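You operate a simulated robot arm through the tools that you are given. There is no shell and no other tool. Be economical: measure what you need, move in short steps, check, and stop when the job is done.

Carry out the task below with a simulated two-armed robot. There is one attempt and no reset: what you move stays moved.

Task
Hold the paper holder, draw out 20 cm and stand the short flask and bead beaker on the paper.

The check looks at the end state, three seconds after you hand in, the way a careful person would. Anything else that was tipped, shoved, dropped, spilled or broken makes it a failure.

Robot
Two 7-joint arms with two-finger parallel grippers on one trunk, on a base that drives. Base frame: it is fixed to the floor where the robot stands at the start and does not move with it; the origin is under the middle of the robot, x ahead of it, y to its left, z up. Units: mm, degrees, N and s.
The left shoulder is at the start at [60, 143, 926], the right one opposite. With the tool pointing down near the work surface each hand reaches from about 280 to 700 mm from the robot's upright axis, wherever it stands, measured 20 degrees to its own side. Places, roughly: paper clip bar [600, 0, 900]; tiles of the assembly bench [600, -500, 900]; tall flask [1000, -1000, 1250]. Payload 1.57 kg a hand.
Tool frame (each hand has its own): the origin (TCP) lies between the finger pads and is the grasp point; the fingertips stand 30 mm ahead of it; z points along the fingers, y is the line along which they close. The gripper opens to 110 mm. The fingers are 24 mm wide and 12 mm thick; the gripper's body (48 by 112 mm) begins 78 mm behind the TCP.
Orientation is told as [roll, pitch, yaw] about the base's x, y, z axes, in that order, counted from this pose: with the fingers straight down and closing along the base's y, the tool's x points along the base's -x, its y along +y and its z along -z.

Tools
- The arms move only by the tool apply_moves. It takes "left_deltas", "right_deltas" or both (then of equal length, played together; a hand with none holds still); each is a list of rows, each a list of 3 entries, a list of its own where there are three numbers: the shift along the base's x, y, z in mm, then the turn, a rotation vector about the base's x, y, z in degrees, then the gripper command, from -1 (fully open) to 1 (shut), values between in proportion. In form: [[[tx, ty, tz], [ax, ay, az], grip], ...]. A call has 1 to 12 rows; each row shifts and turns the commanded pose from where the row before left it. Rows are played at 5 a second. More than 50 mm and 8.6 degrees between two rows, or a gripper value outside its range, and nothing of the call is played. Where a pose cannot be reached the arm comes as near as it can. A force on the tool above 40 N (or 10 N above the force at the start of the call, whichever is more), or a blocked arm, ends the call early, and 0.2 s more pass. Each finger travels about 45 mm/s and halts on what it meets, pressing with about 38 N; the grip force reading is that of the motor and also rises with nothing between the fingers. The clock runs only during rows and for 0.2 s after the last one: add rows that do not move to give the fingers time. The reply holds the time, the measured pose of the TCP, the force on the tool along the base axes, the opening and the grip force, in the units named above and with some noise.
- Cameras (640 x 400 px; columns grow to the right, rows downward): "scene" is now at [43.9, -20.5, 1535.1]; the picture's right is [-0.26, -0.97, 0.00], its down [-0.74, 0.20, -0.64] and it looks along [0.62, -0.17, -0.77] (base axes); focal length 268 px, centre (320, 200). "left" rides on the left gripper at [70, -16, -141] in its tool frame; the picture's right is [0.23, 0.97, 0.00], its down [-0.85, 0.20, -0.48] and it looks along [-0.47, 0.11, 0.88] (tool axes); focal length 222 px, centre (320, 200). "right" rides on the right gripper at [70, 16, -141] in its tool frame; the picture's right is [-0.23, 0.97, 0.00], its down [-0.86, -0.20, -0.48] and it looks along [-0.47, -0.11, 0.88] (tool axes); focal length 222 px, centre (320, 200). There is no depth. A picture from a camera that has moved, and an enlarged one, comes with that camera's place and axes in the base frame and with its lens.
- capture(camera): a new picture of that camera. It takes no simulated time.
- raise_lower(by): slides the trunk up (or, below 0, down) by that many mm; the arms and the scene camera ride with it, the base frame stays. It gives what a move gives, with no picture.
- drive_base(legs): drives the robot by 1 to 6 legs, each [ahead, left, turn to the left] in mm, mm and degrees, along the robot's own axes; the way and the turn of a leg run together, so that a leg with both is an arc; at most 1500 mm and 180 degrees a leg. The arms and the cameras ride along, it lands a little off, and it stops where it bumps. It gives what a move gives.
- head_to(pan, tilt): turns the head with the scene camera to pan (to the left, within 86 degrees either way) and tilt (down, from -29 to 69), counted from straight ahead of the robot. It gives what a move gives.
- inspect(camera, box): a new picture of the part [left, top, right, bottom] of that camera's present view, enlarged. It takes no simulated time.
- job_done(): hands the job in; it is judged then, once.

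Go step by step. Nothing tells you exact positions but the pictures and the camera data: compare them with the known pose of the tool, close in by small moves and look again before you grip or let go. The budget is 120 turns and 92 pictures, counting those below and the enlarged ones. Unless the task says otherwise, let go and move clear before handing in, and close with one line.

The tools are called after ">>>" as a command line: name --argument value ..., lists and objects as JSON in quotes. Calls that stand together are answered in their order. apply_moves: Moves the arms, as the interface text tells. Its arguments: {"type":"object","properties":{"left_deltas":{"type":"array","items":{"type":"array"}},"right_deltas":{"type":"array","items":{"type":"array"}}},"required":[]} The other tools are called the same way: raise_lower (by) slides the trunk up or down; drive_base (legs) drives the base; head_to (pan, tilt) turns the head that bears the scene camera; capture (camera) takes a picture; inspect (camera, box) takes an enlarged picture of a part of a camera's view; job_done () hands the job in.

At the start:

```text
clock: 0.0
left_tool_pos: [512.7, 109.4, 999.2]
left_orientation: [0.1, 0.0, 0.0]
left_wrist_force: [-0.4, 0.3, -0.7]
left_width: 109.9
left_grip_force: 0.1
right_tool_pos: [411.2, -353.0, 999.2]
right_orientation: [0.0, -0.1, 0.0]
right_wrist_force: [0.0, 0.3, 0.2]
right_width: 109.8
right_grip_force: 0.0
trunk travel left (down, up): [-525.0, 65.0]
robot x, y, heading: [-1.0, -0.9, 0.2]
head pan, tilt: [-14.9, 50.0]
```

scene: 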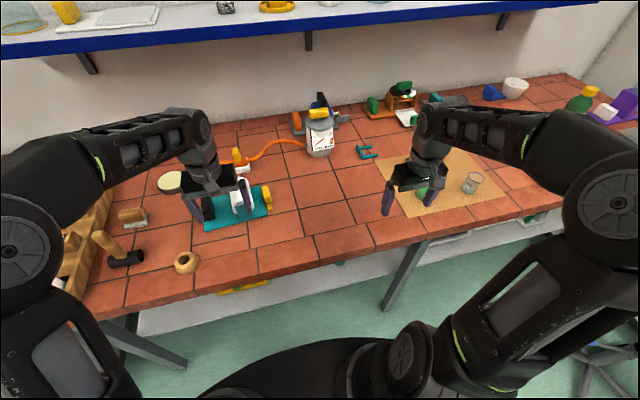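
right: 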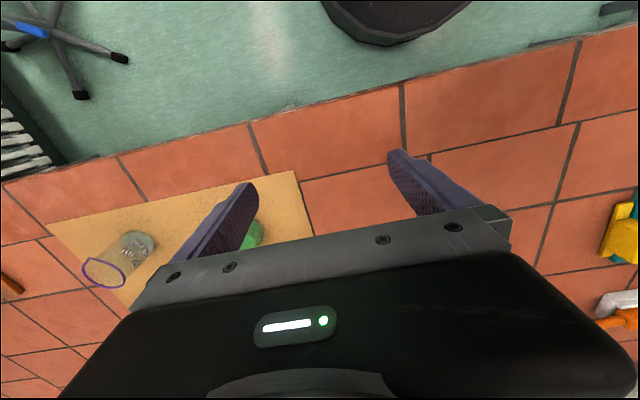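
left: 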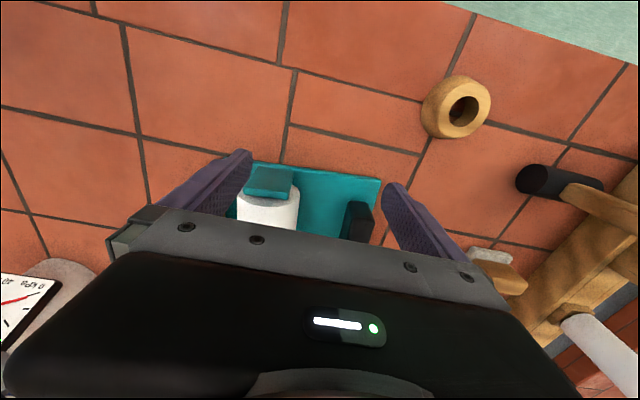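

I see a teal holder with a white roll under the left hand, and a cork mat with a beaker and something green under the right hand. I'll look closer before moving.

>>> inspect --camera "scene" --box '[140, 140, 300, 240]'

>>> inspect --camera "scene" --box '[340, 70, 540, 220]'

>>> inspect --camera "left" --box '[200, 140, 420, 270]'

```text
4.00 times, centred on (220, 190) of scene
camera zoom: at [43.9, -20.5, 1535.1], right [-0.26, -0.97, 0.0], down [-0.74, 0.2, -0.64], along [0.62, -0.17, -0.77], focal length 1071 px, centre (720, 240)
```

zoom: 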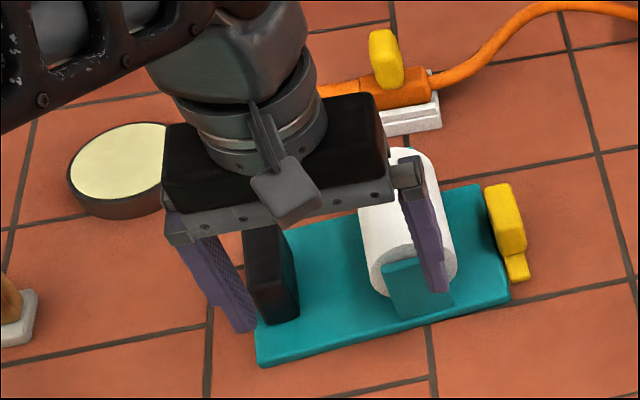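

```text
2.67 times, centred on (440, 145) of scene
camera zoom: at [43.9, -20.5, 1535.1], right [-0.26, -0.97, 0.0], down [-0.74, 0.2, -0.64], along [0.62, -0.17, -0.77], focal length 714 px, centre (0, 347)
```

zoom: 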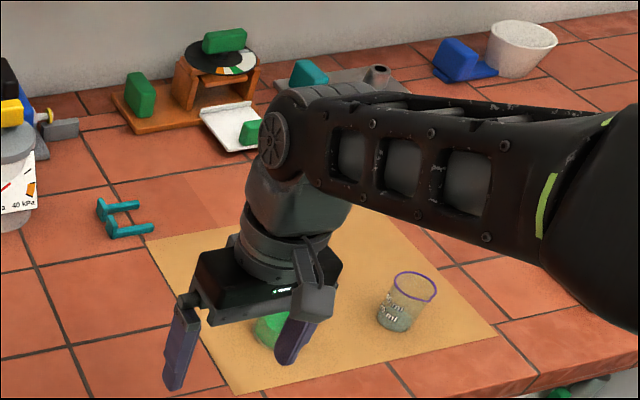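

```text
2.91 times, centred on (310, 205) of left
camera zoom: at [443.3, 93.3, 1141.3], right [-0.23, 0.97, 0.0], down [0.85, 0.2, 0.48], along [0.47, 0.11, -0.88], focal length 646 px, centre (349, 186)
```

zoom: 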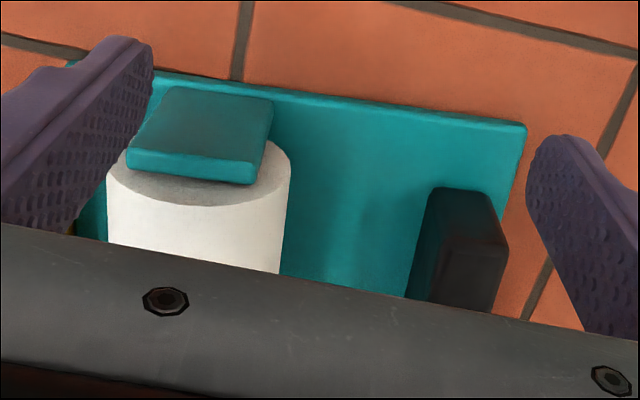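

The holder has a black grip block at its left and a yellow clip bar at its right, roll axis roughly along x. I'll look around for the flasks and beaker.

>>> head_to --pan -45 --tilt 25

>>> capture --camera "scene"

>>> head_to --pan 30 --tilt 30

>>> capture --camera "scene"

```text
clock: 0.9
left_tool_pos: [513.2, 110.9, 1000.3]
left_orientation: [0.1, -0.1, -0.1]
left_wrist_force: [-0.1, -0.3, 1.0]
left_width: 110.1
left_grip_force: 0.0
right_tool_pos: [410.3, -353.1, 999.5]
right_orientation: [0.1, 0.0, 0.0]
right_wrist_force: [-0.5, 0.2, 0.4]
right_width: 110.2
right_grip_force: 0.1
trunk travel left (down, up): [-525.0, 65.0]
robot x, y, heading: [-1.8, -1.4, 0.4]
head pan, tilt: [-45.0, 25.0]
```

```text
85 pictures are left
camera scene: at [34.8, -65.7, 1572.6], right [-0.71, -0.71, 0.0], down [-0.3, 0.3, -0.91], along [0.64, -0.64, -0.42], focal length 268 px, centre (320, 200)
```

scene: 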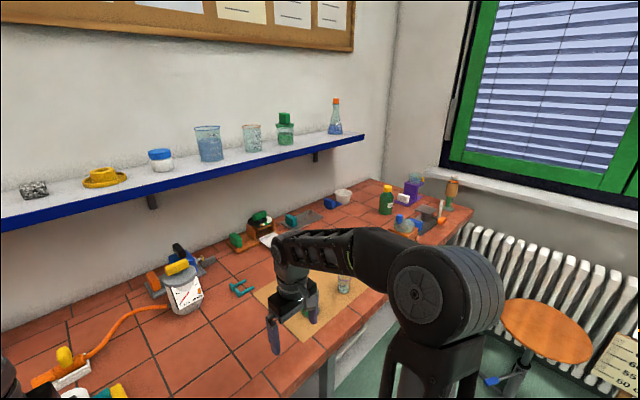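

```text
clock: 2.4
left_tool_pos: [511.3, 109.8, 1000.2]
left_orientation: [0.0, 0.0, -0.1]
left_wrist_force: [-0.3, 0.2, 0.0]
left_width: 109.9
left_grip_force: 0.1
right_tool_pos: [411.8, -352.2, 999.5]
right_orientation: [0.1, 0.0, -0.1]
right_wrist_force: [-0.9, 0.1, 0.7]
right_width: 109.9
right_grip_force: 0.0
trunk travel left (down, up): [-525.0, 65.0]
robot x, y, heading: [-2.1, 0.3, 0.1]
head pan, tilt: [30.0, 30.0]
```

```text
84 pictures are left
camera scene: at [47.9, 44.5, 1564.7], right [0.5, -0.87, 0.0], down [-0.43, -0.25, -0.87], along [0.75, 0.43, -0.5], focal length 268 px, centre (320, 200)
```

scene: 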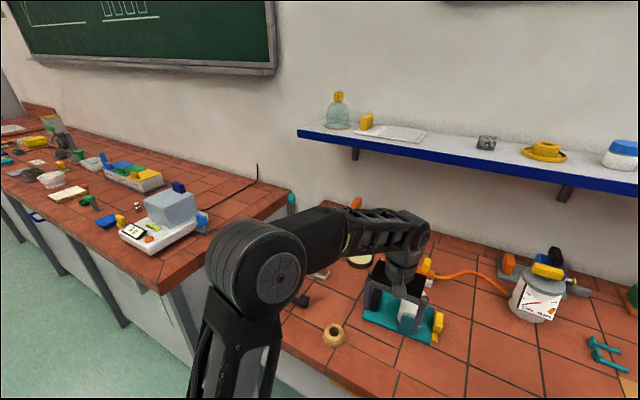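

The shelf on the right holds beakers and the tall flask. I'll zoom in on those and on the cork mat.

>>> head_to --pan -42 --tilt 25

>>> inspect --camera "scene" --box '[140, 80, 360, 200]'

>>> inspect --camera "scene" --box '[340, 160, 480, 260]'

>>> inspect --camera "right" --box '[40, 150, 320, 310]'

```text
clock: 3.9
left_tool_pos: [510.9, 108.3, 999.9]
left_orientation: [0.0, 0.1, 0.1]
left_wrist_force: [-1.0, -0.6, 0.1]
left_width: 109.9
left_grip_force: 0.1
right_tool_pos: [411.5, -353.6, 998.6]
right_orientation: [-0.1, 0.1, 0.0]
right_wrist_force: [-0.1, 0.2, 0.3]
right_width: 110.0
right_grip_force: 0.2
trunk travel left (down, up): [-525.0, 65.0]
robot x, y, heading: [6.0, 0.5, 0.4]
head pan, tilt: [-42.0, 25.0]
```

```text
2.91 times, centred on (250, 140) of scene
camera zoom: at [38.1, -62.3, 1572.6], right [-0.67, -0.74, 0.0], down [-0.31, 0.28, -0.91], along [0.67, -0.61, -0.42], focal length 779 px, centre (524, 374)
```

zoom: 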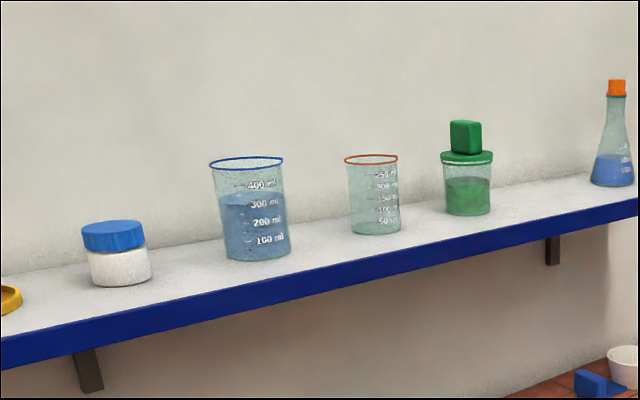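

```text
4.00 times, centred on (410, 210) of scene
camera zoom: at [38.1, -62.3, 1572.6], right [-0.67, -0.74, 0.0], down [-0.31, 0.28, -0.91], along [0.67, -0.61, -0.42], focal length 1071 px, centre (-40, 160)
```

zoom: 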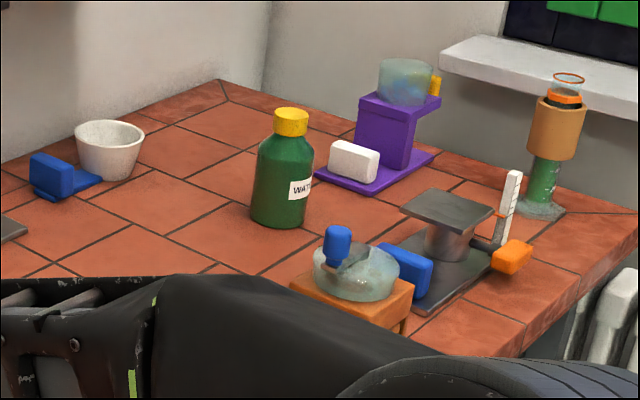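

```text
2.29 times, centred on (180, 230) of right
camera zoom: at [340.6, -336.2, 1141.2], right [0.23, 0.97, 0.0], down [0.86, -0.2, 0.48], along [0.47, -0.11, -0.88], focal length 508 px, centre (640, 131)
```

zoom: 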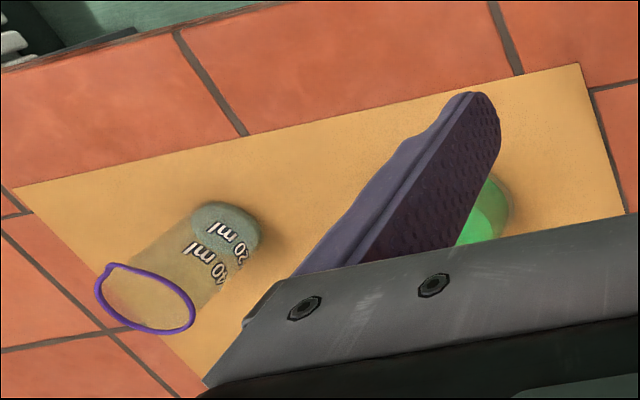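

The mat carries a purple-rimmed beaker and something green near the right fingers. I'll raise the right hand straight up, clear of everything, to see them.

>>> apply_moves --right_deltas '[[[0, 0, 40], [0, 0, 0], -1], [[0, 0, 40], [0, 0, 0], -1], [[-30, 0, 30], [0, 0, 0], -1], [[-40, 0, 20], [0, 0, 0], -1]]'

>>> capture --camera "right"

>>> head_to --pan -25 --tilt 45

>>> capture --camera "scene"

```text
clock: 4.9
left_tool_pos: [513.0, 113.4, 999.6]
left_orientation: [-0.1, -0.1, 0.2]
left_wrist_force: [0.2, 0.8, -1.0]
left_width: 110.1
left_grip_force: 0.1
right_tool_pos: [347.6, -346.8, 1123.4]
right_orientation: [-0.1, -0.1, 0.8]
right_wrist_force: [-1.8, -3.9, -1.0]
right_width: 109.9
right_grip_force: 0.1
right hand out of reach, approached as far as the arm can: row 4
trunk travel left (down, up): [-525.0, 65.0]
robot x, y, heading: [-0.7, -0.5, 0.1]
head pan, tilt: [-42.0, 25.0]
```

```text
80 pictures are left
camera right: at [276.5, -331.3, 1264.6], right [0.21, 0.98, 0.0], down [0.86, -0.19, 0.48], along [0.47, -0.1, -0.88], focal length 222 px, centre (320, 200)
```

right: 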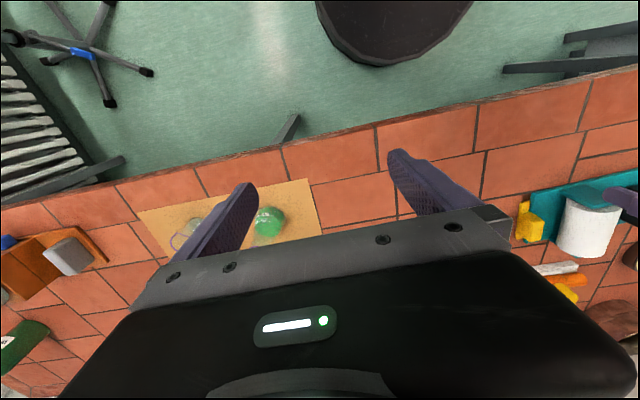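

```text
clock: 5.7
left_tool_pos: [512.4, 109.6, 1000.0]
left_orientation: [0.0, 0.0, 0.0]
left_wrist_force: [-0.3, 0.4, -1.2]
left_width: 110.1
left_grip_force: 0.0
right_tool_pos: [349.0, -347.2, 1124.5]
right_orientation: [0.1, -0.5, 1.5]
right_wrist_force: [-0.2, 0.4, 0.0]
right_width: 109.7
right_grip_force: 0.0
trunk travel left (down, up): [-525.0, 65.0]
robot x, y, heading: [2.2, -2.8, -0.2]
head pan, tilt: [-25.0, 45.0]
```

```text
79 pictures are left
camera scene: at [43.4, -34.9, 1542.1], right [-0.42, -0.91, 0.0], down [-0.64, 0.3, -0.71], along [0.64, -0.3, -0.71], focal length 268 px, centre (320, 200)
```

scene: 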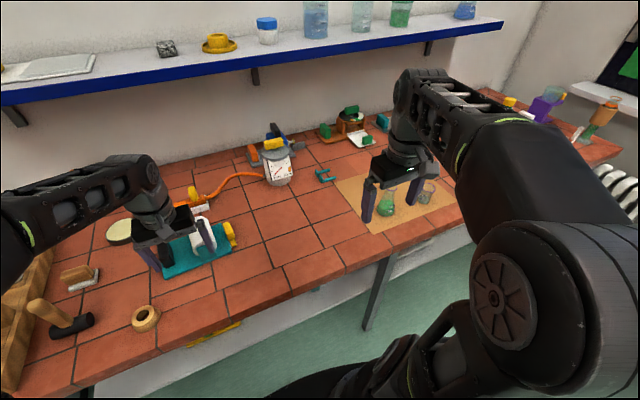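

>>> inspect --camera "scene" --box '[310, 90, 470, 250]'

>>> inspect --camera "right" --box '[130, 170, 330, 280]'

>>> inspect --camera "right" --box '[500, 160, 640, 300]'

```text
2.50 times, centred on (390, 170) of scene
camera zoom: at [43.4, -34.9, 1542.1], right [-0.42, -0.91, 0.0], down [-0.64, 0.3, -0.71], along [0.64, -0.3, -0.71], focal length 670 px, centre (145, 275)
```

zoom: 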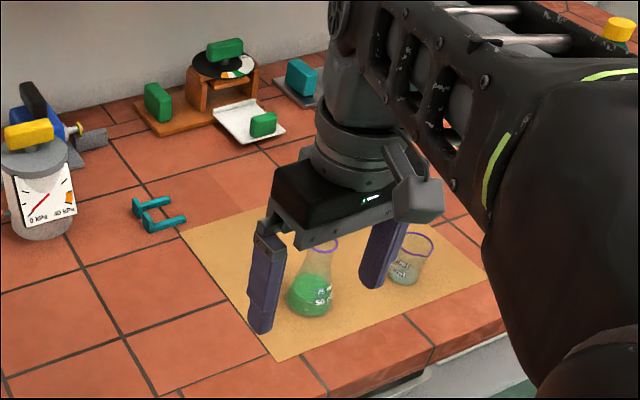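

```text
3.20 times, centred on (230, 225) of right
camera zoom: at [277.4, -332.0, 1265.1], right [0.21, 0.98, 0.0], down [0.86, -0.18, 0.49], along [0.48, -0.1, -0.87], focal length 711 px, centre (608, 120)
```

zoom: 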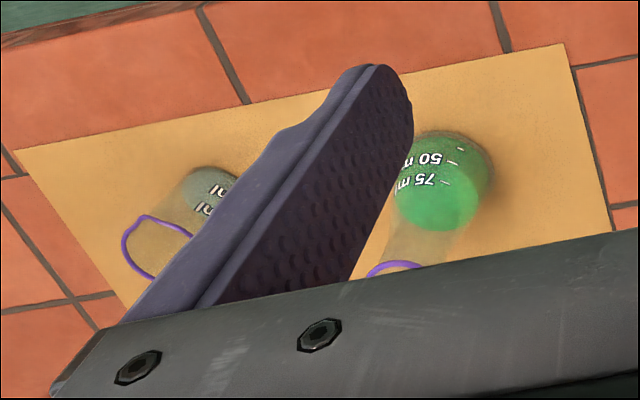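

```text
2.86 times, centred on (570, 230) of right
camera zoom: at [277.4, -332.0, 1265.1], right [0.21, 0.98, 0.0], down [0.86, -0.18, 0.49], along [0.48, -0.1, -0.87], focal length 635 px, centre (-394, 114)
```

zoom: 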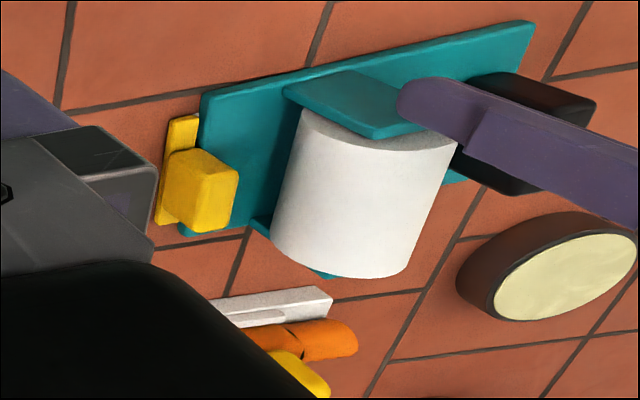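

The short flask (green) and bead beaker (purple rims) stand on the mat near [471,-466] and [466,-620]; the clip bar is near [595,0]. I'll raise the left hand to measure the holder, its black block and the clip bar.

>>> apply_moves --left_deltas '[[[0, 0, 40], [0, 0, 0], -1], [[-20, 0, 40], [0, 0, 0], -1], [[-40, 0, 10], [0, 0, 0], -1], [[-40, 0, 0], [0, 0, 0], -1], [[-40, 0, 0], [0, 0, 0], -1]]'

>>> capture --camera "left"

>>> head_to --pan 8 --tilt 50

>>> capture --camera "scene"

```text
clock: 6.9
left_tool_pos: [370.1, 108.5, 1089.8]
left_orientation: [0.0, -0.1, 0.0]
left_wrist_force: [-0.3, 0.1, -0.3]
left_width: 110.0
left_grip_force: 0.1
right_tool_pos: [345.4, -352.0, 1122.3]
right_orientation: [0.0, 0.0, 0.0]
right_wrist_force: [0.2, -0.4, 0.7]
right_width: 109.9
right_grip_force: 0.0
trunk travel left (down, up): [-525.0, 65.0]
robot x, y, heading: [-0.4, 1.6, -0.1]
head pan, tilt: [-25.0, 45.0]
```

```text
75 pictures are left
camera left: at [302.1, 93.3, 1231.4], right [-0.23, 0.97, 0.0], down [0.85, 0.2, 0.48], along [0.47, 0.11, -0.88], focal length 222 px, centre (320, 200)
```

left: 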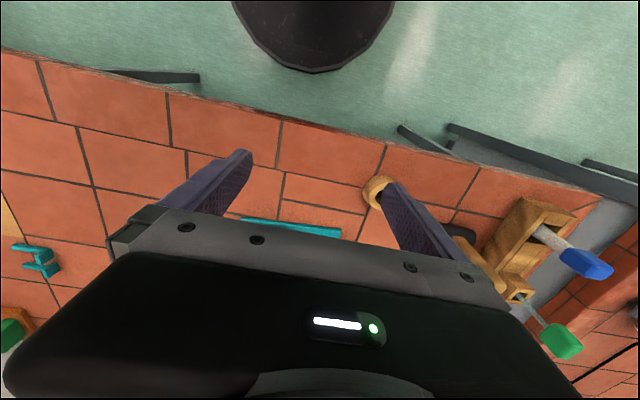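

```text
clock: 7.9
left_tool_pos: [372.5, 109.4, 1088.2]
left_orientation: [0.1, 0.0, -0.1]
left_wrist_force: [0.0, 0.0, -0.3]
left_width: 109.9
left_grip_force: 0.0
right_tool_pos: [345.6, -353.8, 1121.6]
right_orientation: [0.0, 0.0, 0.0]
right_wrist_force: [0.8, 0.5, 0.0]
right_width: 109.9
right_grip_force: 0.0
trunk travel left (down, up): [-525.0, 65.0]
robot x, y, heading: [0.0, -1.0, -0.0]
head pan, tilt: [8.0, 50.0]
```

```text
74 pictures are left
camera scene: at [45.8, 10.0, 1535.1], right [0.14, -0.99, 0.0], down [-0.76, -0.11, -0.64], along [0.64, 0.09, -0.77], focal length 268 px, centre (320, 200)
```

scene: 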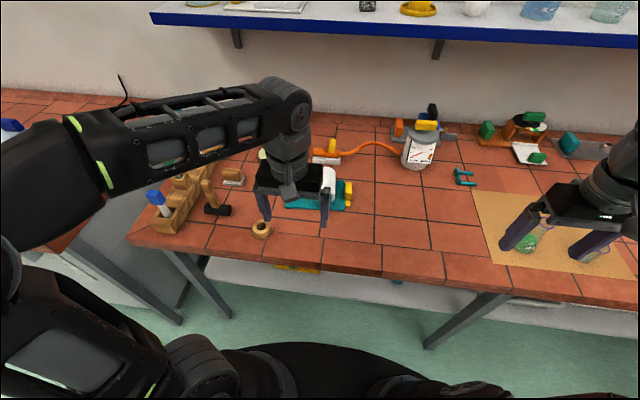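

The hand now blocks the scene view; I'll swing it left and high.

>>> apply_moves --left_deltas '[[[0, 50, 0], [0, 0, 0], -1], [[0, 50, 0], [0, 0, 0], -1], [[0, 50, 0], [0, 0, 0], -1], [[0, 50, 0], [0, 0, 0], -1]]'

>>> inspect --camera "scene" --box '[240, 120, 400, 220]'

```text
clock: 8.9
left_tool_pos: [370.7, 311.7, 1088.4]
left_orientation: [-0.1, 0.0, 0.1]
left_wrist_force: [-0.2, -0.4, -0.9]
left_width: 110.0
left_grip_force: 0.0
right_tool_pos: [346.6, -351.8, 1121.1]
right_orientation: [0.0, 0.0, 0.0]
right_wrist_force: [0.2, -0.3, 1.0]
right_width: 110.1
right_grip_force: 0.1
trunk travel left (down, up): [-525.0, 65.0]
robot x, y, heading: [0.9, -1.6, -0.1]
head pan, tilt: [8.0, 50.0]
```

```text
4.00 times, centred on (320, 170) of scene
camera zoom: at [45.6, 10.7, 1535.1], right [0.14, -0.99, 0.0], down [-0.76, -0.11, -0.64], along [0.64, 0.09, -0.77], focal length 1071 px, centre (320, 320)
```

zoom: 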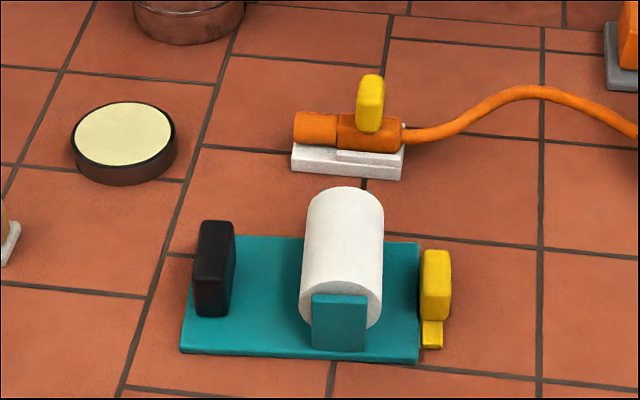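

Holder plate is yawed ~4.5°; black block centre ≈[590,170], top z≈948; yellow grip block ≈[600,0], top ≈942. First I'll bring the left hand above the black block.

>>> apply_moves --left_deltas '[[[40, -28, 0], [0, 0, 4.5], -0.27], [[45, -28, 0], [0, 0, 0], -0.27], [[45, -28, 0], [0, 0, 0], -0.27], [[45, -28, 0], [0, 0, 0], -0.27], [[44, -29, 0], [0, 0, 0], -0.27], [[0, 0, -30], [0, 0, 0], -0.27], [[0, 0, -30], [0, 0, 0], -0.27], [[0, 0, 0], [0, 0, 0], -0.27]]'

>>> capture --camera "left"

>>> inspect --camera "scene" --box '[240, 100, 400, 220]'

```text
refused: row 2 steps farther than a row can; nothing moved
```

```text
72 pictures are left
camera left: at [302.1, 294.5, 1230.0], right [-0.23, 0.97, 0.0], down [0.85, 0.2, 0.48], along [0.47, 0.11, -0.88], focal length 222 px, centre (320, 200)
```

left: 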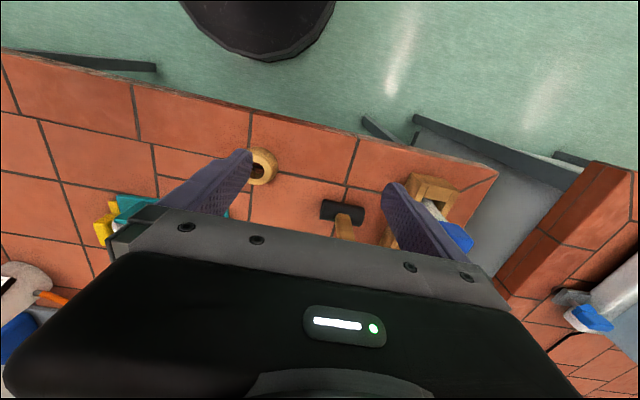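

```text
3.33 times, centred on (320, 160) of scene
camera zoom: at [45.6, 10.7, 1535.1], right [0.14, -0.99, 0.0], down [-0.76, -0.11, -0.64], along [0.64, 0.09, -0.77], focal length 893 px, centre (320, 333)
```

zoom: 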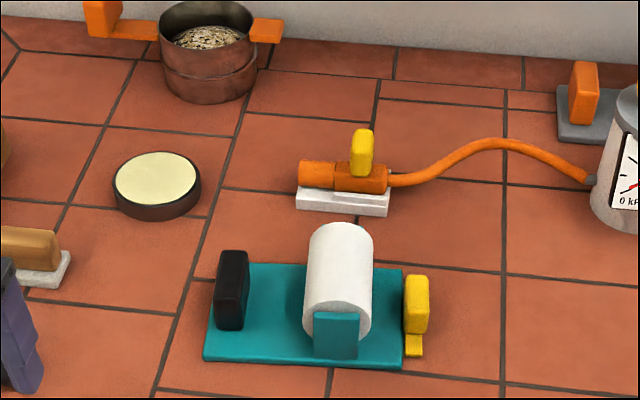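

The step was too long, so nothing moved; I'll repeat in shorter rows.

>>> apply_moves --left_deltas '[[[38, -24, 0], [0, 0, 4.5], -0.27], [[38, -24, 0], [0, 0, 0], -0.27], [[38, -24, 0], [0, 0, 0], -0.27], [[38, -24, 0], [0, 0, 0], -0.27], [[38, -24, 0], [0, 0, 0], -0.27], [[29, -21, 0], [0, 0, 0], -0.27], [[0, 0, -30], [0, 0, 0], -0.27], [[0, 0, -30], [0, 0, 0], -0.27], [[0, 0, 0], [0, 0, 0], -0.27]]'

>>> capture --camera "left"

>>> inspect --camera "scene" --box '[240, 100, 400, 220]'

```text
clock: 10.9
left_tool_pos: [543.9, 200.5, 1028.2]
left_orientation: [0.0, 0.0, 4.5]
left_wrist_force: [0.4, -0.4, 0.9]
left_width: 70.0
left_grip_force: 0.0
left hand out of reach, approached as far as the arm can: row 5, 6
right_tool_pos: [345.7, -352.1, 1122.5]
right_orientation: [0.0, 0.0, 0.0]
right_wrist_force: [0.0, -0.6, 0.2]
right_width: 110.1
right_grip_force: 0.1
trunk travel left (down, up): [-525.0, 65.0]
robot x, y, heading: [-1.9, 1.3, 0.1]
head pan, tilt: [8.0, 50.0]
```

```text
70 pictures are left
camera left: at [475.5, 178.9, 1170.7], right [-0.3, 0.95, 0.0], down [0.84, 0.27, 0.48], along [0.46, 0.14, -0.88], focal length 222 px, centre (320, 200)
```

left: 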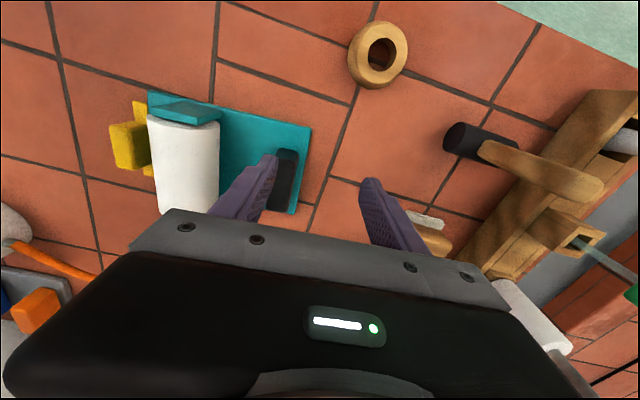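

```text
3.33 times, centred on (320, 160) of scene
camera zoom: at [45.6, 10.1, 1535.1], right [0.14, -0.99, 0.0], down [-0.76, -0.11, -0.64], along [0.64, 0.09, -0.77], focal length 893 px, centre (320, 333)
```

zoom: 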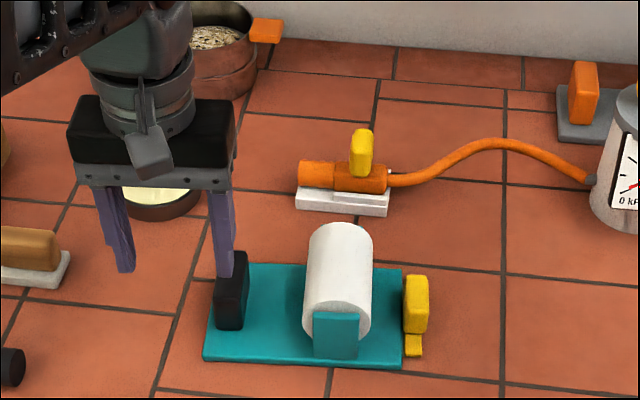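

The arm stopped short, at [544,200]: its reach is smaller up high. Go on lower (tips at ~968, above the block's 948).

>>> apply_moves --left_deltas '[[[0, 0, -30], [0, 0, 0], -0.27], [[23, -15, 0], [0, 0, 0], -0.27], [[23, -15, 0], [0, 0, 0], -0.27], [[0, 0, 0], [0, 0, 0], -0.27]]'

>>> capture --camera "left"

>>> inspect --camera "scene" --box '[240, 100, 400, 220]'

```text
clock: 11.9
left_tool_pos: [589.3, 170.4, 998.6]
left_orientation: [-0.1, -0.1, 4.5]
left_wrist_force: [0.7, -0.4, 0.0]
left_width: 69.9
left_grip_force: 0.1
right_tool_pos: [345.4, -353.1, 1121.4]
right_orientation: [0.0, -0.1, 0.0]
right_wrist_force: [0.3, 0.4, -0.1]
right_width: 110.3
right_grip_force: 0.0
trunk travel left (down, up): [-525.0, 65.0]
robot x, y, heading: [0.6, 4.6, 0.0]
head pan, tilt: [8.0, 50.0]
```

```text
68 pictures are left
camera left: at [521.9, 149.1, 1140.7], right [-0.3, 0.95, 0.0], down [0.84, 0.27, 0.48], along [0.46, 0.14, -0.88], focal length 222 px, centre (320, 200)
```

left: 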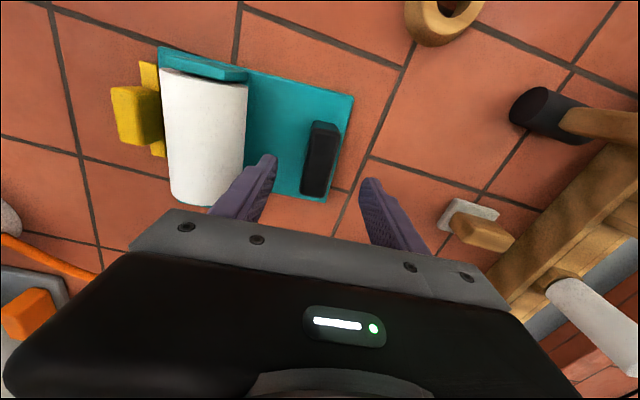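

```text
3.33 times, centred on (320, 160) of scene
camera zoom: at [45.4, 10.2, 1535.2], right [0.14, -0.99, 0.0], down [-0.76, -0.11, -0.64], along [0.64, 0.09, -0.77], focal length 893 px, centre (320, 333)
```

zoom: 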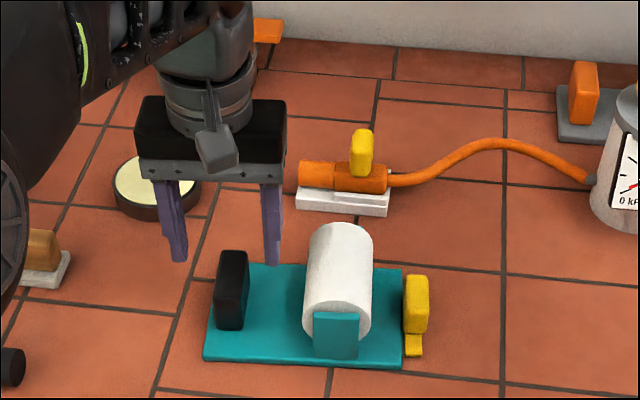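

The block sits centred under the left fingers ([~586,170]). Going down to TCP z≈943 and closing.

>>> apply_moves --left_deltas '[[[0, 0, -20], [0, 0, 0], -0.27], [[0, 0, -20], [0, 0, 0], -0.27], [[0, 0, -15], [0, 0, 0], -0.27], [[0, 0, 0], [0, 0, 0], -0.27]]'

>>> inspect --camera "scene" --box '[240, 120, 400, 220]'

```text
clock: 12.9
left_tool_pos: [588.7, 171.6, 944.7]
left_orientation: [0.0, 0.1, 4.5]
left_wrist_force: [-0.2, 0.2, -0.5]
left_width: 69.9
left_grip_force: 0.2
right_tool_pos: [346.1, -352.2, 1121.0]
right_orientation: [0.1, -0.1, -0.1]
right_wrist_force: [-0.6, 0.8, -0.1]
right_width: 109.6
right_grip_force: 0.0
trunk travel left (down, up): [-525.0, 65.0]
robot x, y, heading: [-2.5, 1.7, -0.1]
head pan, tilt: [8.0, 50.0]
```

```text
4.00 times, centred on (320, 170) of scene
camera zoom: at [45.7, 10.1, 1535.1], right [0.14, -0.99, 0.0], down [-0.76, -0.11, -0.64], along [0.64, 0.09, -0.77], focal length 1071 px, centre (320, 320)
```

zoom: 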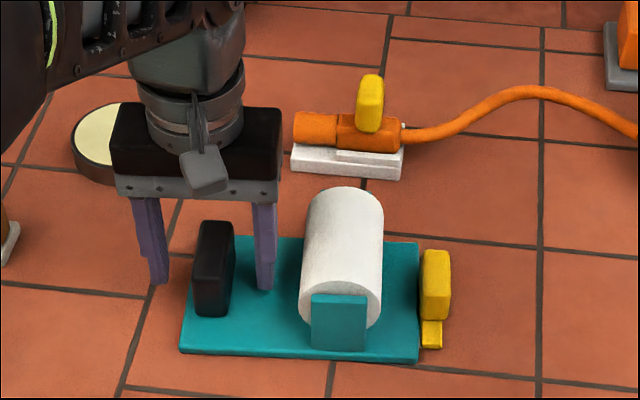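

Fingers straddle the block; shift 2 mm and close.

>>> apply_moves --left_deltas '[[[0, -2, 0], [0, 0, 0], -0.1], [[0, 0, 0], [0, 0, 0], 0.2], [[0, 0, 0], [0, 0, 0], 0.5], [[0, 0, 0], [0, 0, 0], 0.9], [[0, 0, 0], [0, 0, 0], 0.9], [[0, 0, 0], [0, 0, 0], 0.9]]'

>>> inspect --camera "scene" --box '[240, 120, 400, 220]'

```text
clock: 14.3
left_tool_pos: [588.6, 168.5, 944.8]
left_orientation: [0.0, 0.1, 4.6]
left_wrist_force: [0.4, 0.5, 0.1]
left_width: 25.9
left_grip_force: 36.3
right_tool_pos: [345.2, -352.8, 1121.8]
right_orientation: [-0.1, 0.1, 0.0]
right_wrist_force: [-0.4, -0.2, -0.2]
right_width: 109.9
right_grip_force: 0.0
trunk travel left (down, up): [-525.0, 65.0]
robot x, y, heading: [-1.7, 1.1, 0.1]
head pan, tilt: [8.0, 50.0]
```

```text
4.00 times, centred on (320, 170) of scene
camera zoom: at [45.8, 10.1, 1535.1], right [0.14, -0.99, 0.0], down [-0.76, -0.11, -0.64], along [0.64, 0.09, -0.77], focal length 1071 px, centre (320, 320)
```

zoom: 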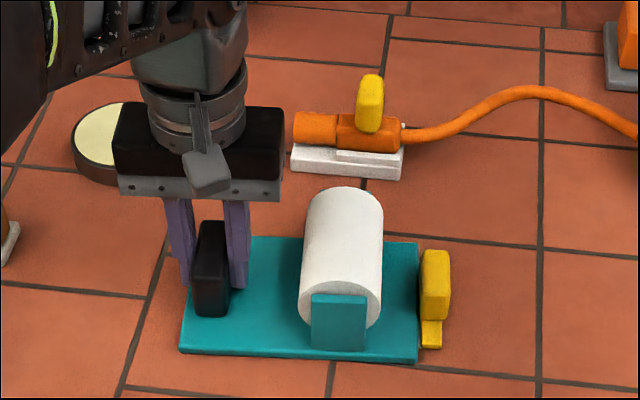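

The holder is gripped (26 mm wide). Now bring the right hand to a waiting point beside the clip bar, narrowed to ~38 mm.

>>> apply_moves --right_deltas '[[[28, 33, -12], [0, 0, 4.5], -0.5], [[28, 33, -12], [0, 0, 0], 0], [[28, 33, -12], [0, 0, 0], 0.3], [[28, 33, -12], [0, 0, 0], 0.3], [[28, 33, -12], [0, 0, 0], 0.3], [[28, 33, -12], [0, 0, 0], 0.3], [[28, 33, -12], [0, 0, 0], 0.3], [[28, 33, -12], [0, 0, 0], 0.3], [[28, 33, -12], [0, 0, 0], 0.3], [[0, 0, 0], [0, 0, 0], 0.3]]'

>>> capture --camera "right"

>>> inspect --camera "scene" --box '[240, 120, 400, 220]'

```text
clock: 16.5
left_tool_pos: [589.8, 168.3, 945.1]
left_orientation: [0.0, 0.0, 4.4]
left_wrist_force: [-1.0, -1.8, 1.5]
left_width: 25.7
left_grip_force: 36.8
right_tool_pos: [599.3, -55.2, 1013.9]
right_orientation: [0.1, -0.1, 4.5]
right_wrist_force: [0.3, -0.4, -0.6]
right_width: 38.6
right_grip_force: 0.0
trunk travel left (down, up): [-525.0, 65.0]
robot x, y, heading: [-1.9, -0.8, 0.0]
head pan, tilt: [8.0, 50.0]
```

```text
64 pictures are left
camera right: at [527.6, -45.2, 1154.8], right [0.15, 0.99, 0.0], down [0.87, -0.13, 0.48], along [0.47, -0.07, -0.88], focal length 222 px, centre (320, 200)
```

right: 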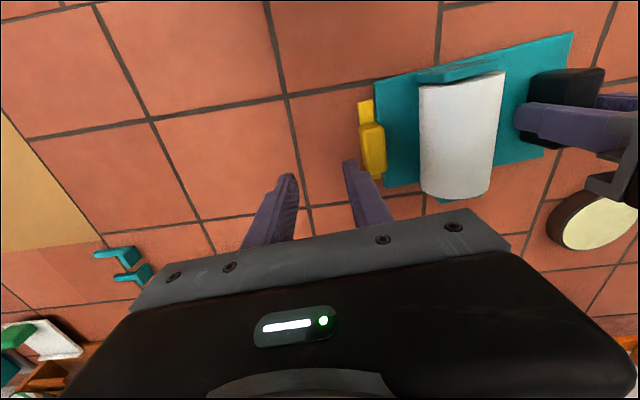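

```text
4.00 times, centred on (320, 170) of scene
camera zoom: at [45.7, 9.9, 1535.1], right [0.14, -0.99, 0.0], down [-0.76, -0.11, -0.64], along [0.64, 0.09, -0.77], focal length 1071 px, centre (320, 320)
```

zoom: 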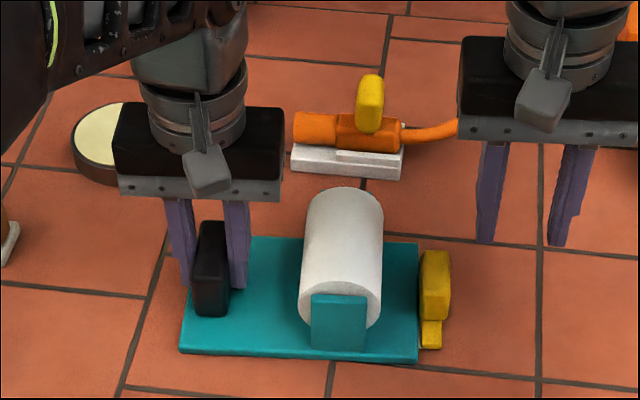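

>>> inspect --camera "right" --box '[320, 70, 520, 210]'

```text
2.86 times, centred on (420, 140) of right
camera zoom: at [527.6, -45.2, 1154.8], right [0.15, 0.99, 0.0], down [0.87, -0.13, 0.48], along [0.47, -0.07, -0.88], focal length 635 px, centre (34, 371)
```

zoom: 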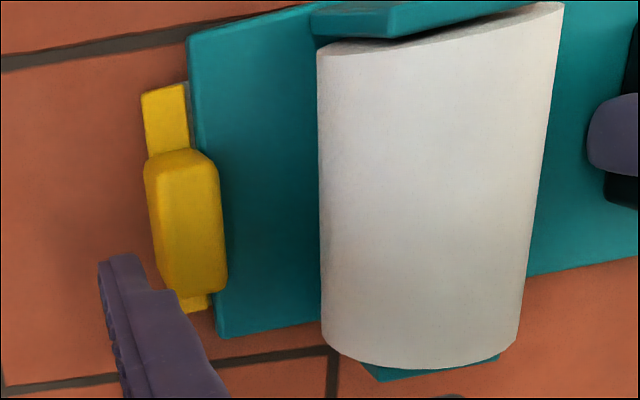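

Clip grip block centre ≈[598,0.5], roll's near side at y≈38. Move above it and check.

>>> apply_moves --right_deltas '[[[-1, 28, 0], [0, 0, 0], 0.3], [[0, 28, 0], [0, 0, 0], 0.3], [[0, 0, -25], [0, 0, 0], 0.3], [[0, 0, 0], [0, 0, 0], 0.3]]'

>>> inspect --camera "right" --box '[220, 70, 420, 210]'

>>> inspect --camera "scene" --box '[240, 120, 400, 220]'

```text
clock: 17.5
left_tool_pos: [589.8, 168.8, 944.2]
left_orientation: [0.1, 0.0, 4.5]
left_wrist_force: [0.4, 0.6, 1.9]
left_width: 26.1
left_grip_force: 36.6
right_tool_pos: [597.2, -0.5, 988.7]
right_orientation: [-0.1, -0.1, 4.5]
right_wrist_force: [-0.7, 0.8, -0.4]
right_width: 38.5
right_grip_force: 0.1
trunk travel left (down, up): [-525.0, 65.0]
robot x, y, heading: [-2.6, -1.0, 0.0]
head pan, tilt: [8.0, 50.0]
```

```text
2.86 times, centred on (320, 140) of right
camera zoom: at [526.8, 10.3, 1129.5], right [0.15, 0.99, 0.0], down [0.87, -0.13, 0.48], along [0.47, -0.07, -0.88], focal length 635 px, centre (320, 371)
```

zoom: 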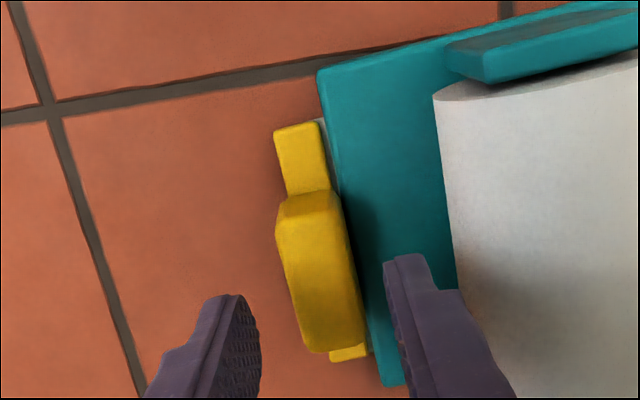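

```text
4.00 times, centred on (320, 170) of scene
camera zoom: at [45.9, 10.1, 1535.1], right [0.14, -0.99, 0.0], down [-0.76, -0.11, -0.64], along [0.64, 0.09, -0.77], focal length 1071 px, centre (320, 320)
```

zoom: 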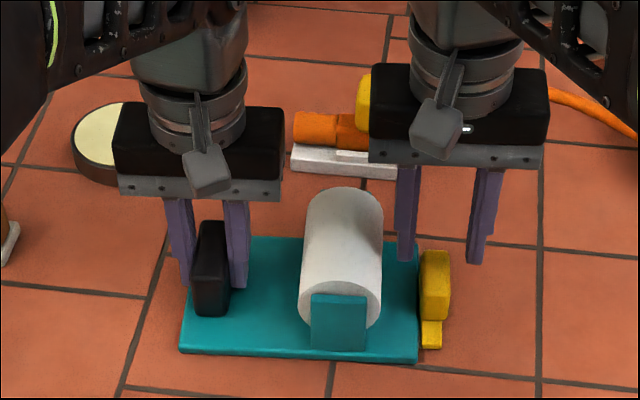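

Aligned. Descend to z≈943 and close on the yellow block.

>>> apply_moves --right_deltas '[[[0, 0, -23], [0, 0, 0], 0.3], [[0, 0, -22], [0, 0, 0], 0.3], [[0, 0, 0], [0, 0, 0], 0.45], [[0, 0, 0], [0, 0, 0], 0.6], [[0, 0, 0], [0, 0, 0], 0.9], [[0, 0, 0], [0, 0, 0], 0.9]]'

>>> inspect --camera "scene" --box '[240, 120, 400, 220]'

```text
clock: 18.9
left_tool_pos: [589.0, 169.1, 945.7]
left_orientation: [0.1, 0.0, 4.5]
left_wrist_force: [-1.1, -0.6, 1.5]
left_width: 25.8
left_grip_force: 37.0
right_tool_pos: [598.3, 0.0, 942.8]
right_orientation: [0.1, -0.1, 4.5]
right_wrist_force: [-0.2, -0.1, -0.2]
right_width: 21.0
right_grip_force: 29.4
trunk travel left (down, up): [-525.0, 65.0]
robot x, y, heading: [0.7, -3.1, 0.0]
head pan, tilt: [8.0, 50.0]
```

```text
4.00 times, centred on (320, 170) of scene
camera zoom: at [45.8, 10.1, 1535.1], right [0.14, -0.99, 0.0], down [-0.76, -0.11, -0.64], along [0.64, 0.09, -0.77], focal length 1071 px, centre (320, 320)
```

zoom: 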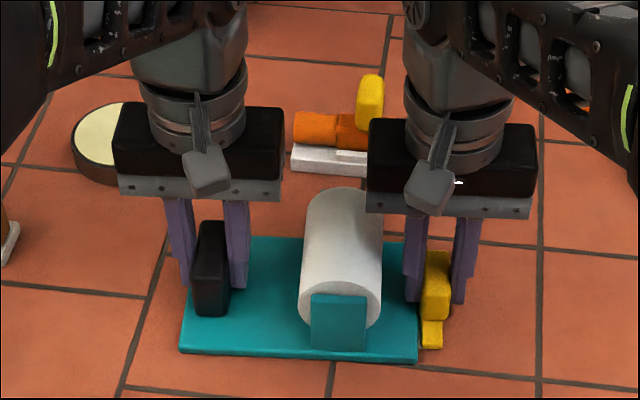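

Both hands grip. Draw gently along [0.078,-0.997], first 40 mm then check.

>>> apply_moves --right_deltas '[[[0.8, -10, 0], [0, 0, 0], 0.9], [[0.8, -10, 0], [0, 0, 0], 0.9], [[0.8, -10, 0], [0, 0, 0], 0.9], [[0.8, -10, 0], [0, 0, 0], 0.9]]' --left_deltas '[[[0, 0, 0], [0, 0, 0], 0.9], [[0, 0, 0], [0, 0, 0], 0.9], [[0, 0, 0], [0, 0, 0], 0.9], [[0, 0, 0], [0, 0, 0], 0.9]]'

>>> inspect --camera "scene" --box '[240, 120, 400, 220]'

```text
clock: 19.9
left_tool_pos: [588.4, 168.7, 945.1]
left_orientation: [0.0, 0.0, 4.5]
left_wrist_force: [-1.6, -1.7, 0.3]
left_width: 25.6
left_grip_force: 37.1
right_tool_pos: [600.5, -40.0, 943.5]
right_orientation: [-0.1, 0.0, 4.5]
right_wrist_force: [2.3, 0.9, 2.0]
right_width: 21.1
right_grip_force: 34.3
trunk travel left (down, up): [-525.0, 65.0]
robot x, y, heading: [-0.2, 0.5, 0.1]
head pan, tilt: [8.0, 50.0]
```

```text
4.00 times, centred on (320, 170) of scene
camera zoom: at [45.8, 9.8, 1535.2], right [0.14, -0.99, 0.0], down [-0.76, -0.11, -0.64], along [0.64, 0.09, -0.77], focal length 1071 px, centre (320, 320)
```

zoom: 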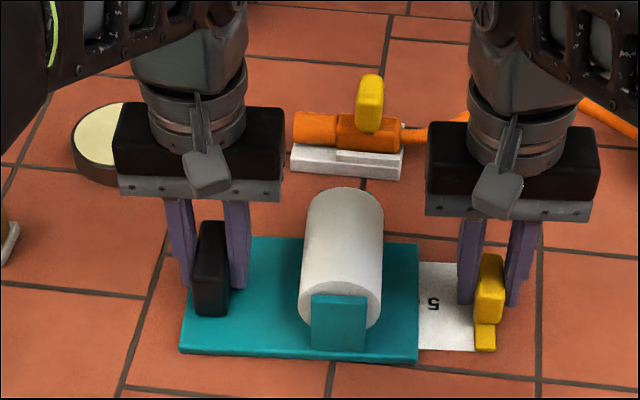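

The paper comes out and has cm marks. Continue 160 mm.

>>> apply_moves --right_deltas '[[[1.2, -16, 0], [0, 0, 0], 0.9], [[1.2, -16, 0], [0, 0, 0], 0.9], [[1.2, -16, 0], [0, 0, 0], 0.9], [[1.2, -16, 0], [0, 0, 0], 0.9], [[1.2, -16, 0], [0, 0, 0], 0.9], [[1.2, -16, 0], [0, 0, 0], 0.9], [[1.2, -16, 0], [0, 0, 0], 0.9], [[1.2, -16, 0], [0, 0, 0], 0.9], [[1.2, -16, 0], [0, 0, 0], 0.9], [[1.2, -15, 0], [0, 0, 0], 0.9], [[0, 0, 0], [0, 0, 0], 0.9]]'

>>> inspect --camera "scene" --box '[260, 120, 460, 245]'

>>> capture --camera "right"

```text
clock: 22.3
left_tool_pos: [588.4, 169.1, 945.2]
left_orientation: [0.0, -0.1, 4.5]
left_wrist_force: [-1.0, -2.4, 0.3]
left_width: 25.5
left_grip_force: 37.4
right_tool_pos: [613.5, -199.4, 943.0]
right_orientation: [0.0, 0.1, 4.5]
right_wrist_force: [2.3, 2.4, 1.0]
right_width: 20.7
right_grip_force: 34.2
trunk travel left (down, up): [-525.0, 65.0]
robot x, y, heading: [-1.1, -2.6, 0.1]
head pan, tilt: [8.0, 50.0]
```

```text
3.20 times, centred on (360, 182) of scene
camera zoom: at [45.7, 10.0, 1535.1], right [0.14, -0.99, 0.0], down [-0.76, -0.11, -0.64], along [0.64, 0.09, -0.77], focal length 857 px, centre (192, 256)
```

zoom: 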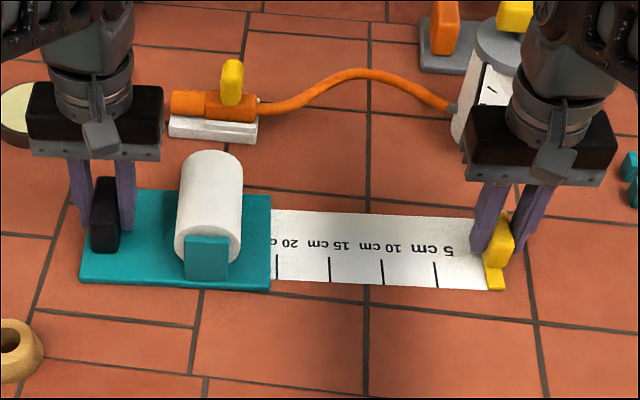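

```text
56 pictures are left
camera right: at [541.5, -189.1, 1084.1], right [0.15, 0.99, 0.0], down [0.87, -0.13, 0.48], along [0.47, -0.07, -0.88], focal length 222 px, centre (320, 200)
```

right: 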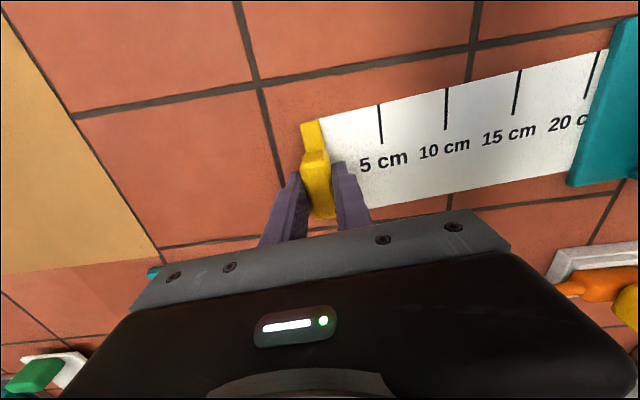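

20 cm is drawn: the 20 cm mark is just out of the plate. Release the clip gently and lift the right hand.

>>> apply_moves --right_deltas '[[[0, 0, 0], [0, 0, 0], 0.6], [[0, 0, 0], [0, 0, 0], 0.3], [[0, 0, 0], [0, 0, 0], 0.3], [[0, 0, 25], [0, 0, 0], 0.3], [[0, 0, 35], [0, 0, 0], 0.3], [[-20, -30, 20], [0, 0, 0], 0.3]]'

>>> inspect --camera "scene" --box '[260, 120, 460, 245]'

>>> capture --camera "scene"

```text
clock: 23.7
left_tool_pos: [588.7, 168.8, 945.0]
left_orientation: [0.0, 0.0, 4.5]
left_wrist_force: [0.1, -0.9, 1.5]
left_width: 25.8
left_grip_force: 36.6
right_tool_pos: [591.4, -228.8, 1021.6]
right_orientation: [0.0, 0.0, 4.5]
right_wrist_force: [-0.3, 0.0, -0.5]
right_width: 38.6
right_grip_force: 0.1
trunk travel left (down, up): [-525.0, 65.0]
robot x, y, heading: [-0.9, -1.4, -0.3]
head pan, tilt: [8.0, 50.0]
```

```text
3.20 times, centred on (360, 182) of scene
camera zoom: at [45.3, 9.5, 1535.1], right [0.14, -0.99, 0.0], down [-0.76, -0.11, -0.64], along [0.64, 0.09, -0.77], focal length 857 px, centre (192, 256)
```

zoom: 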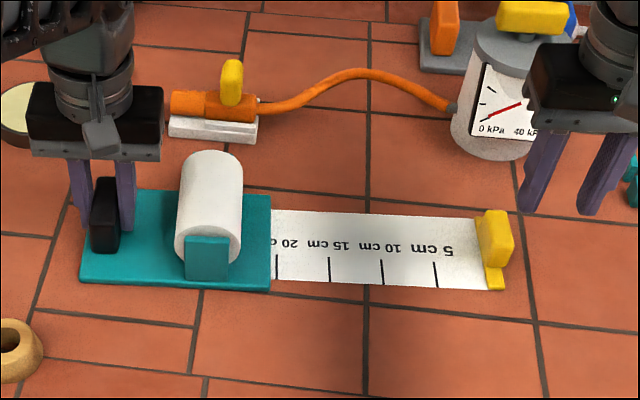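

```text
54 pictures are left
camera scene: at [45.3, 9.5, 1535.1], right [0.14, -0.99, 0.0], down [-0.76, -0.11, -0.64], along [0.64, 0.09, -0.77], focal length 268 px, centre (320, 200)
```

scene: 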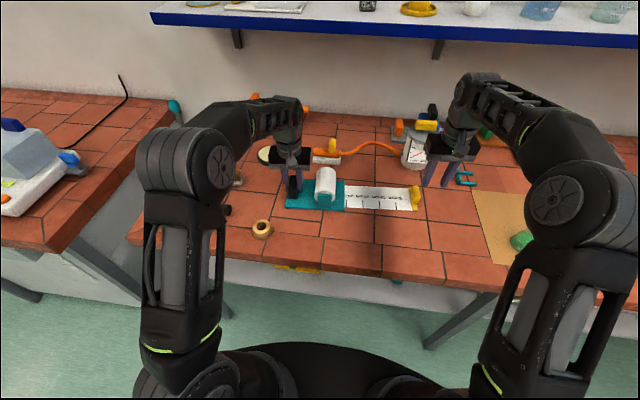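

Paper lies flat and stays. The beaker at ~776 mm is out of reach from here, so I'll release the holder, retract both hands, then drive ~150 mm right.

>>> apply_moves --left_deltas '[[[0, 0, 0], [0, 0, 0], 0.3], [[0, 0, 0], [0, 0, 0], -0.2], [[0, 0, 0], [0, 0, 0], -0.27], [[0, 0, 20], [0, 0, 0], -0.27], [[0, 0, 30], [0, 0, 0], -0.27], [[-25, 0, 25], [0, 0, 0], -0.27], [[-40, 0, 20], [0, 0, 0], -0.27], [[-45, 0, 0], [0, 0, 0], -0.27], [[-45, 0, 0], [0, 0, 0], -0.27], [[-45, 0, 0], [0, 0, 0], -0.27]]' --right_deltas '[[[-10, 0, 20], [0, 0, 0], 0.3], [[-30, 0, 20], [0, 0, 0], 0.3], [[-40, -10, 20], [0, 0, 0], 0.3], [[-40, -10, 10], [0, 0, 0], 0.3], [[-40, -10, 10], [0, 0, 0], 0.3], [[-20, -10, 0], [0, 0, 0], 0.3], [[0, 0, 0], [0, 0, 0], 0], [[0, 0, 0], [0, 0, 0], -0.3], [[0, 0, 0], [0, 0, 0], -0.3], [[0, 0, 0], [0, 0, 0], -0.3]]'

>>> head_to --pan -10 --tilt 50

>>> capture --camera "scene"

```text
clock: 25.9
left_tool_pos: [387.1, 169.7, 1040.6]
left_orientation: [0.0, -0.2, 4.5]
left_wrist_force: [0.3, 0.1, 0.1]
left_width: 69.9
left_grip_force: 0.1
right_tool_pos: [411.5, -270.4, 1103.0]
right_orientation: [0.0, -0.2, 4.5]
right_wrist_force: [0.2, 0.4, -0.9]
right_width: 71.7
right_grip_force: 0.0
trunk travel left (down, up): [-525.0, 65.0]
robot x, y, heading: [2.2, -0.6, -0.1]
head pan, tilt: [8.0, 50.0]
```

```text
clock: 26.7
left_tool_pos: [389.4, 167.6, 1040.9]
left_orientation: [0.0, 0.0, 4.5]
left_wrist_force: [-0.5, 0.8, -0.1]
left_width: 70.1
left_grip_force: 0.0
right_tool_pos: [412.4, -270.7, 1102.5]
right_orientation: [0.1, 0.0, 4.5]
right_wrist_force: [-0.1, 0.7, -0.6]
right_width: 71.5
right_grip_force: 0.0
trunk travel left (down, up): [-525.0, 65.0]
robot x, y, heading: [-2.6, -2.2, 0.3]
head pan, tilt: [-10.0, 50.0]
```

```text
53 pictures are left
camera scene: at [45.2, -13.9, 1535.1], right [-0.17, -0.98, 0.0], down [-0.75, 0.13, -0.64], along [0.63, -0.11, -0.77], focal length 268 px, centre (320, 200)
```

scene: 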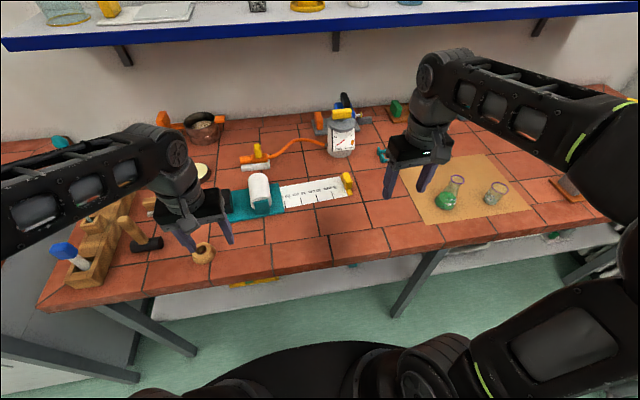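

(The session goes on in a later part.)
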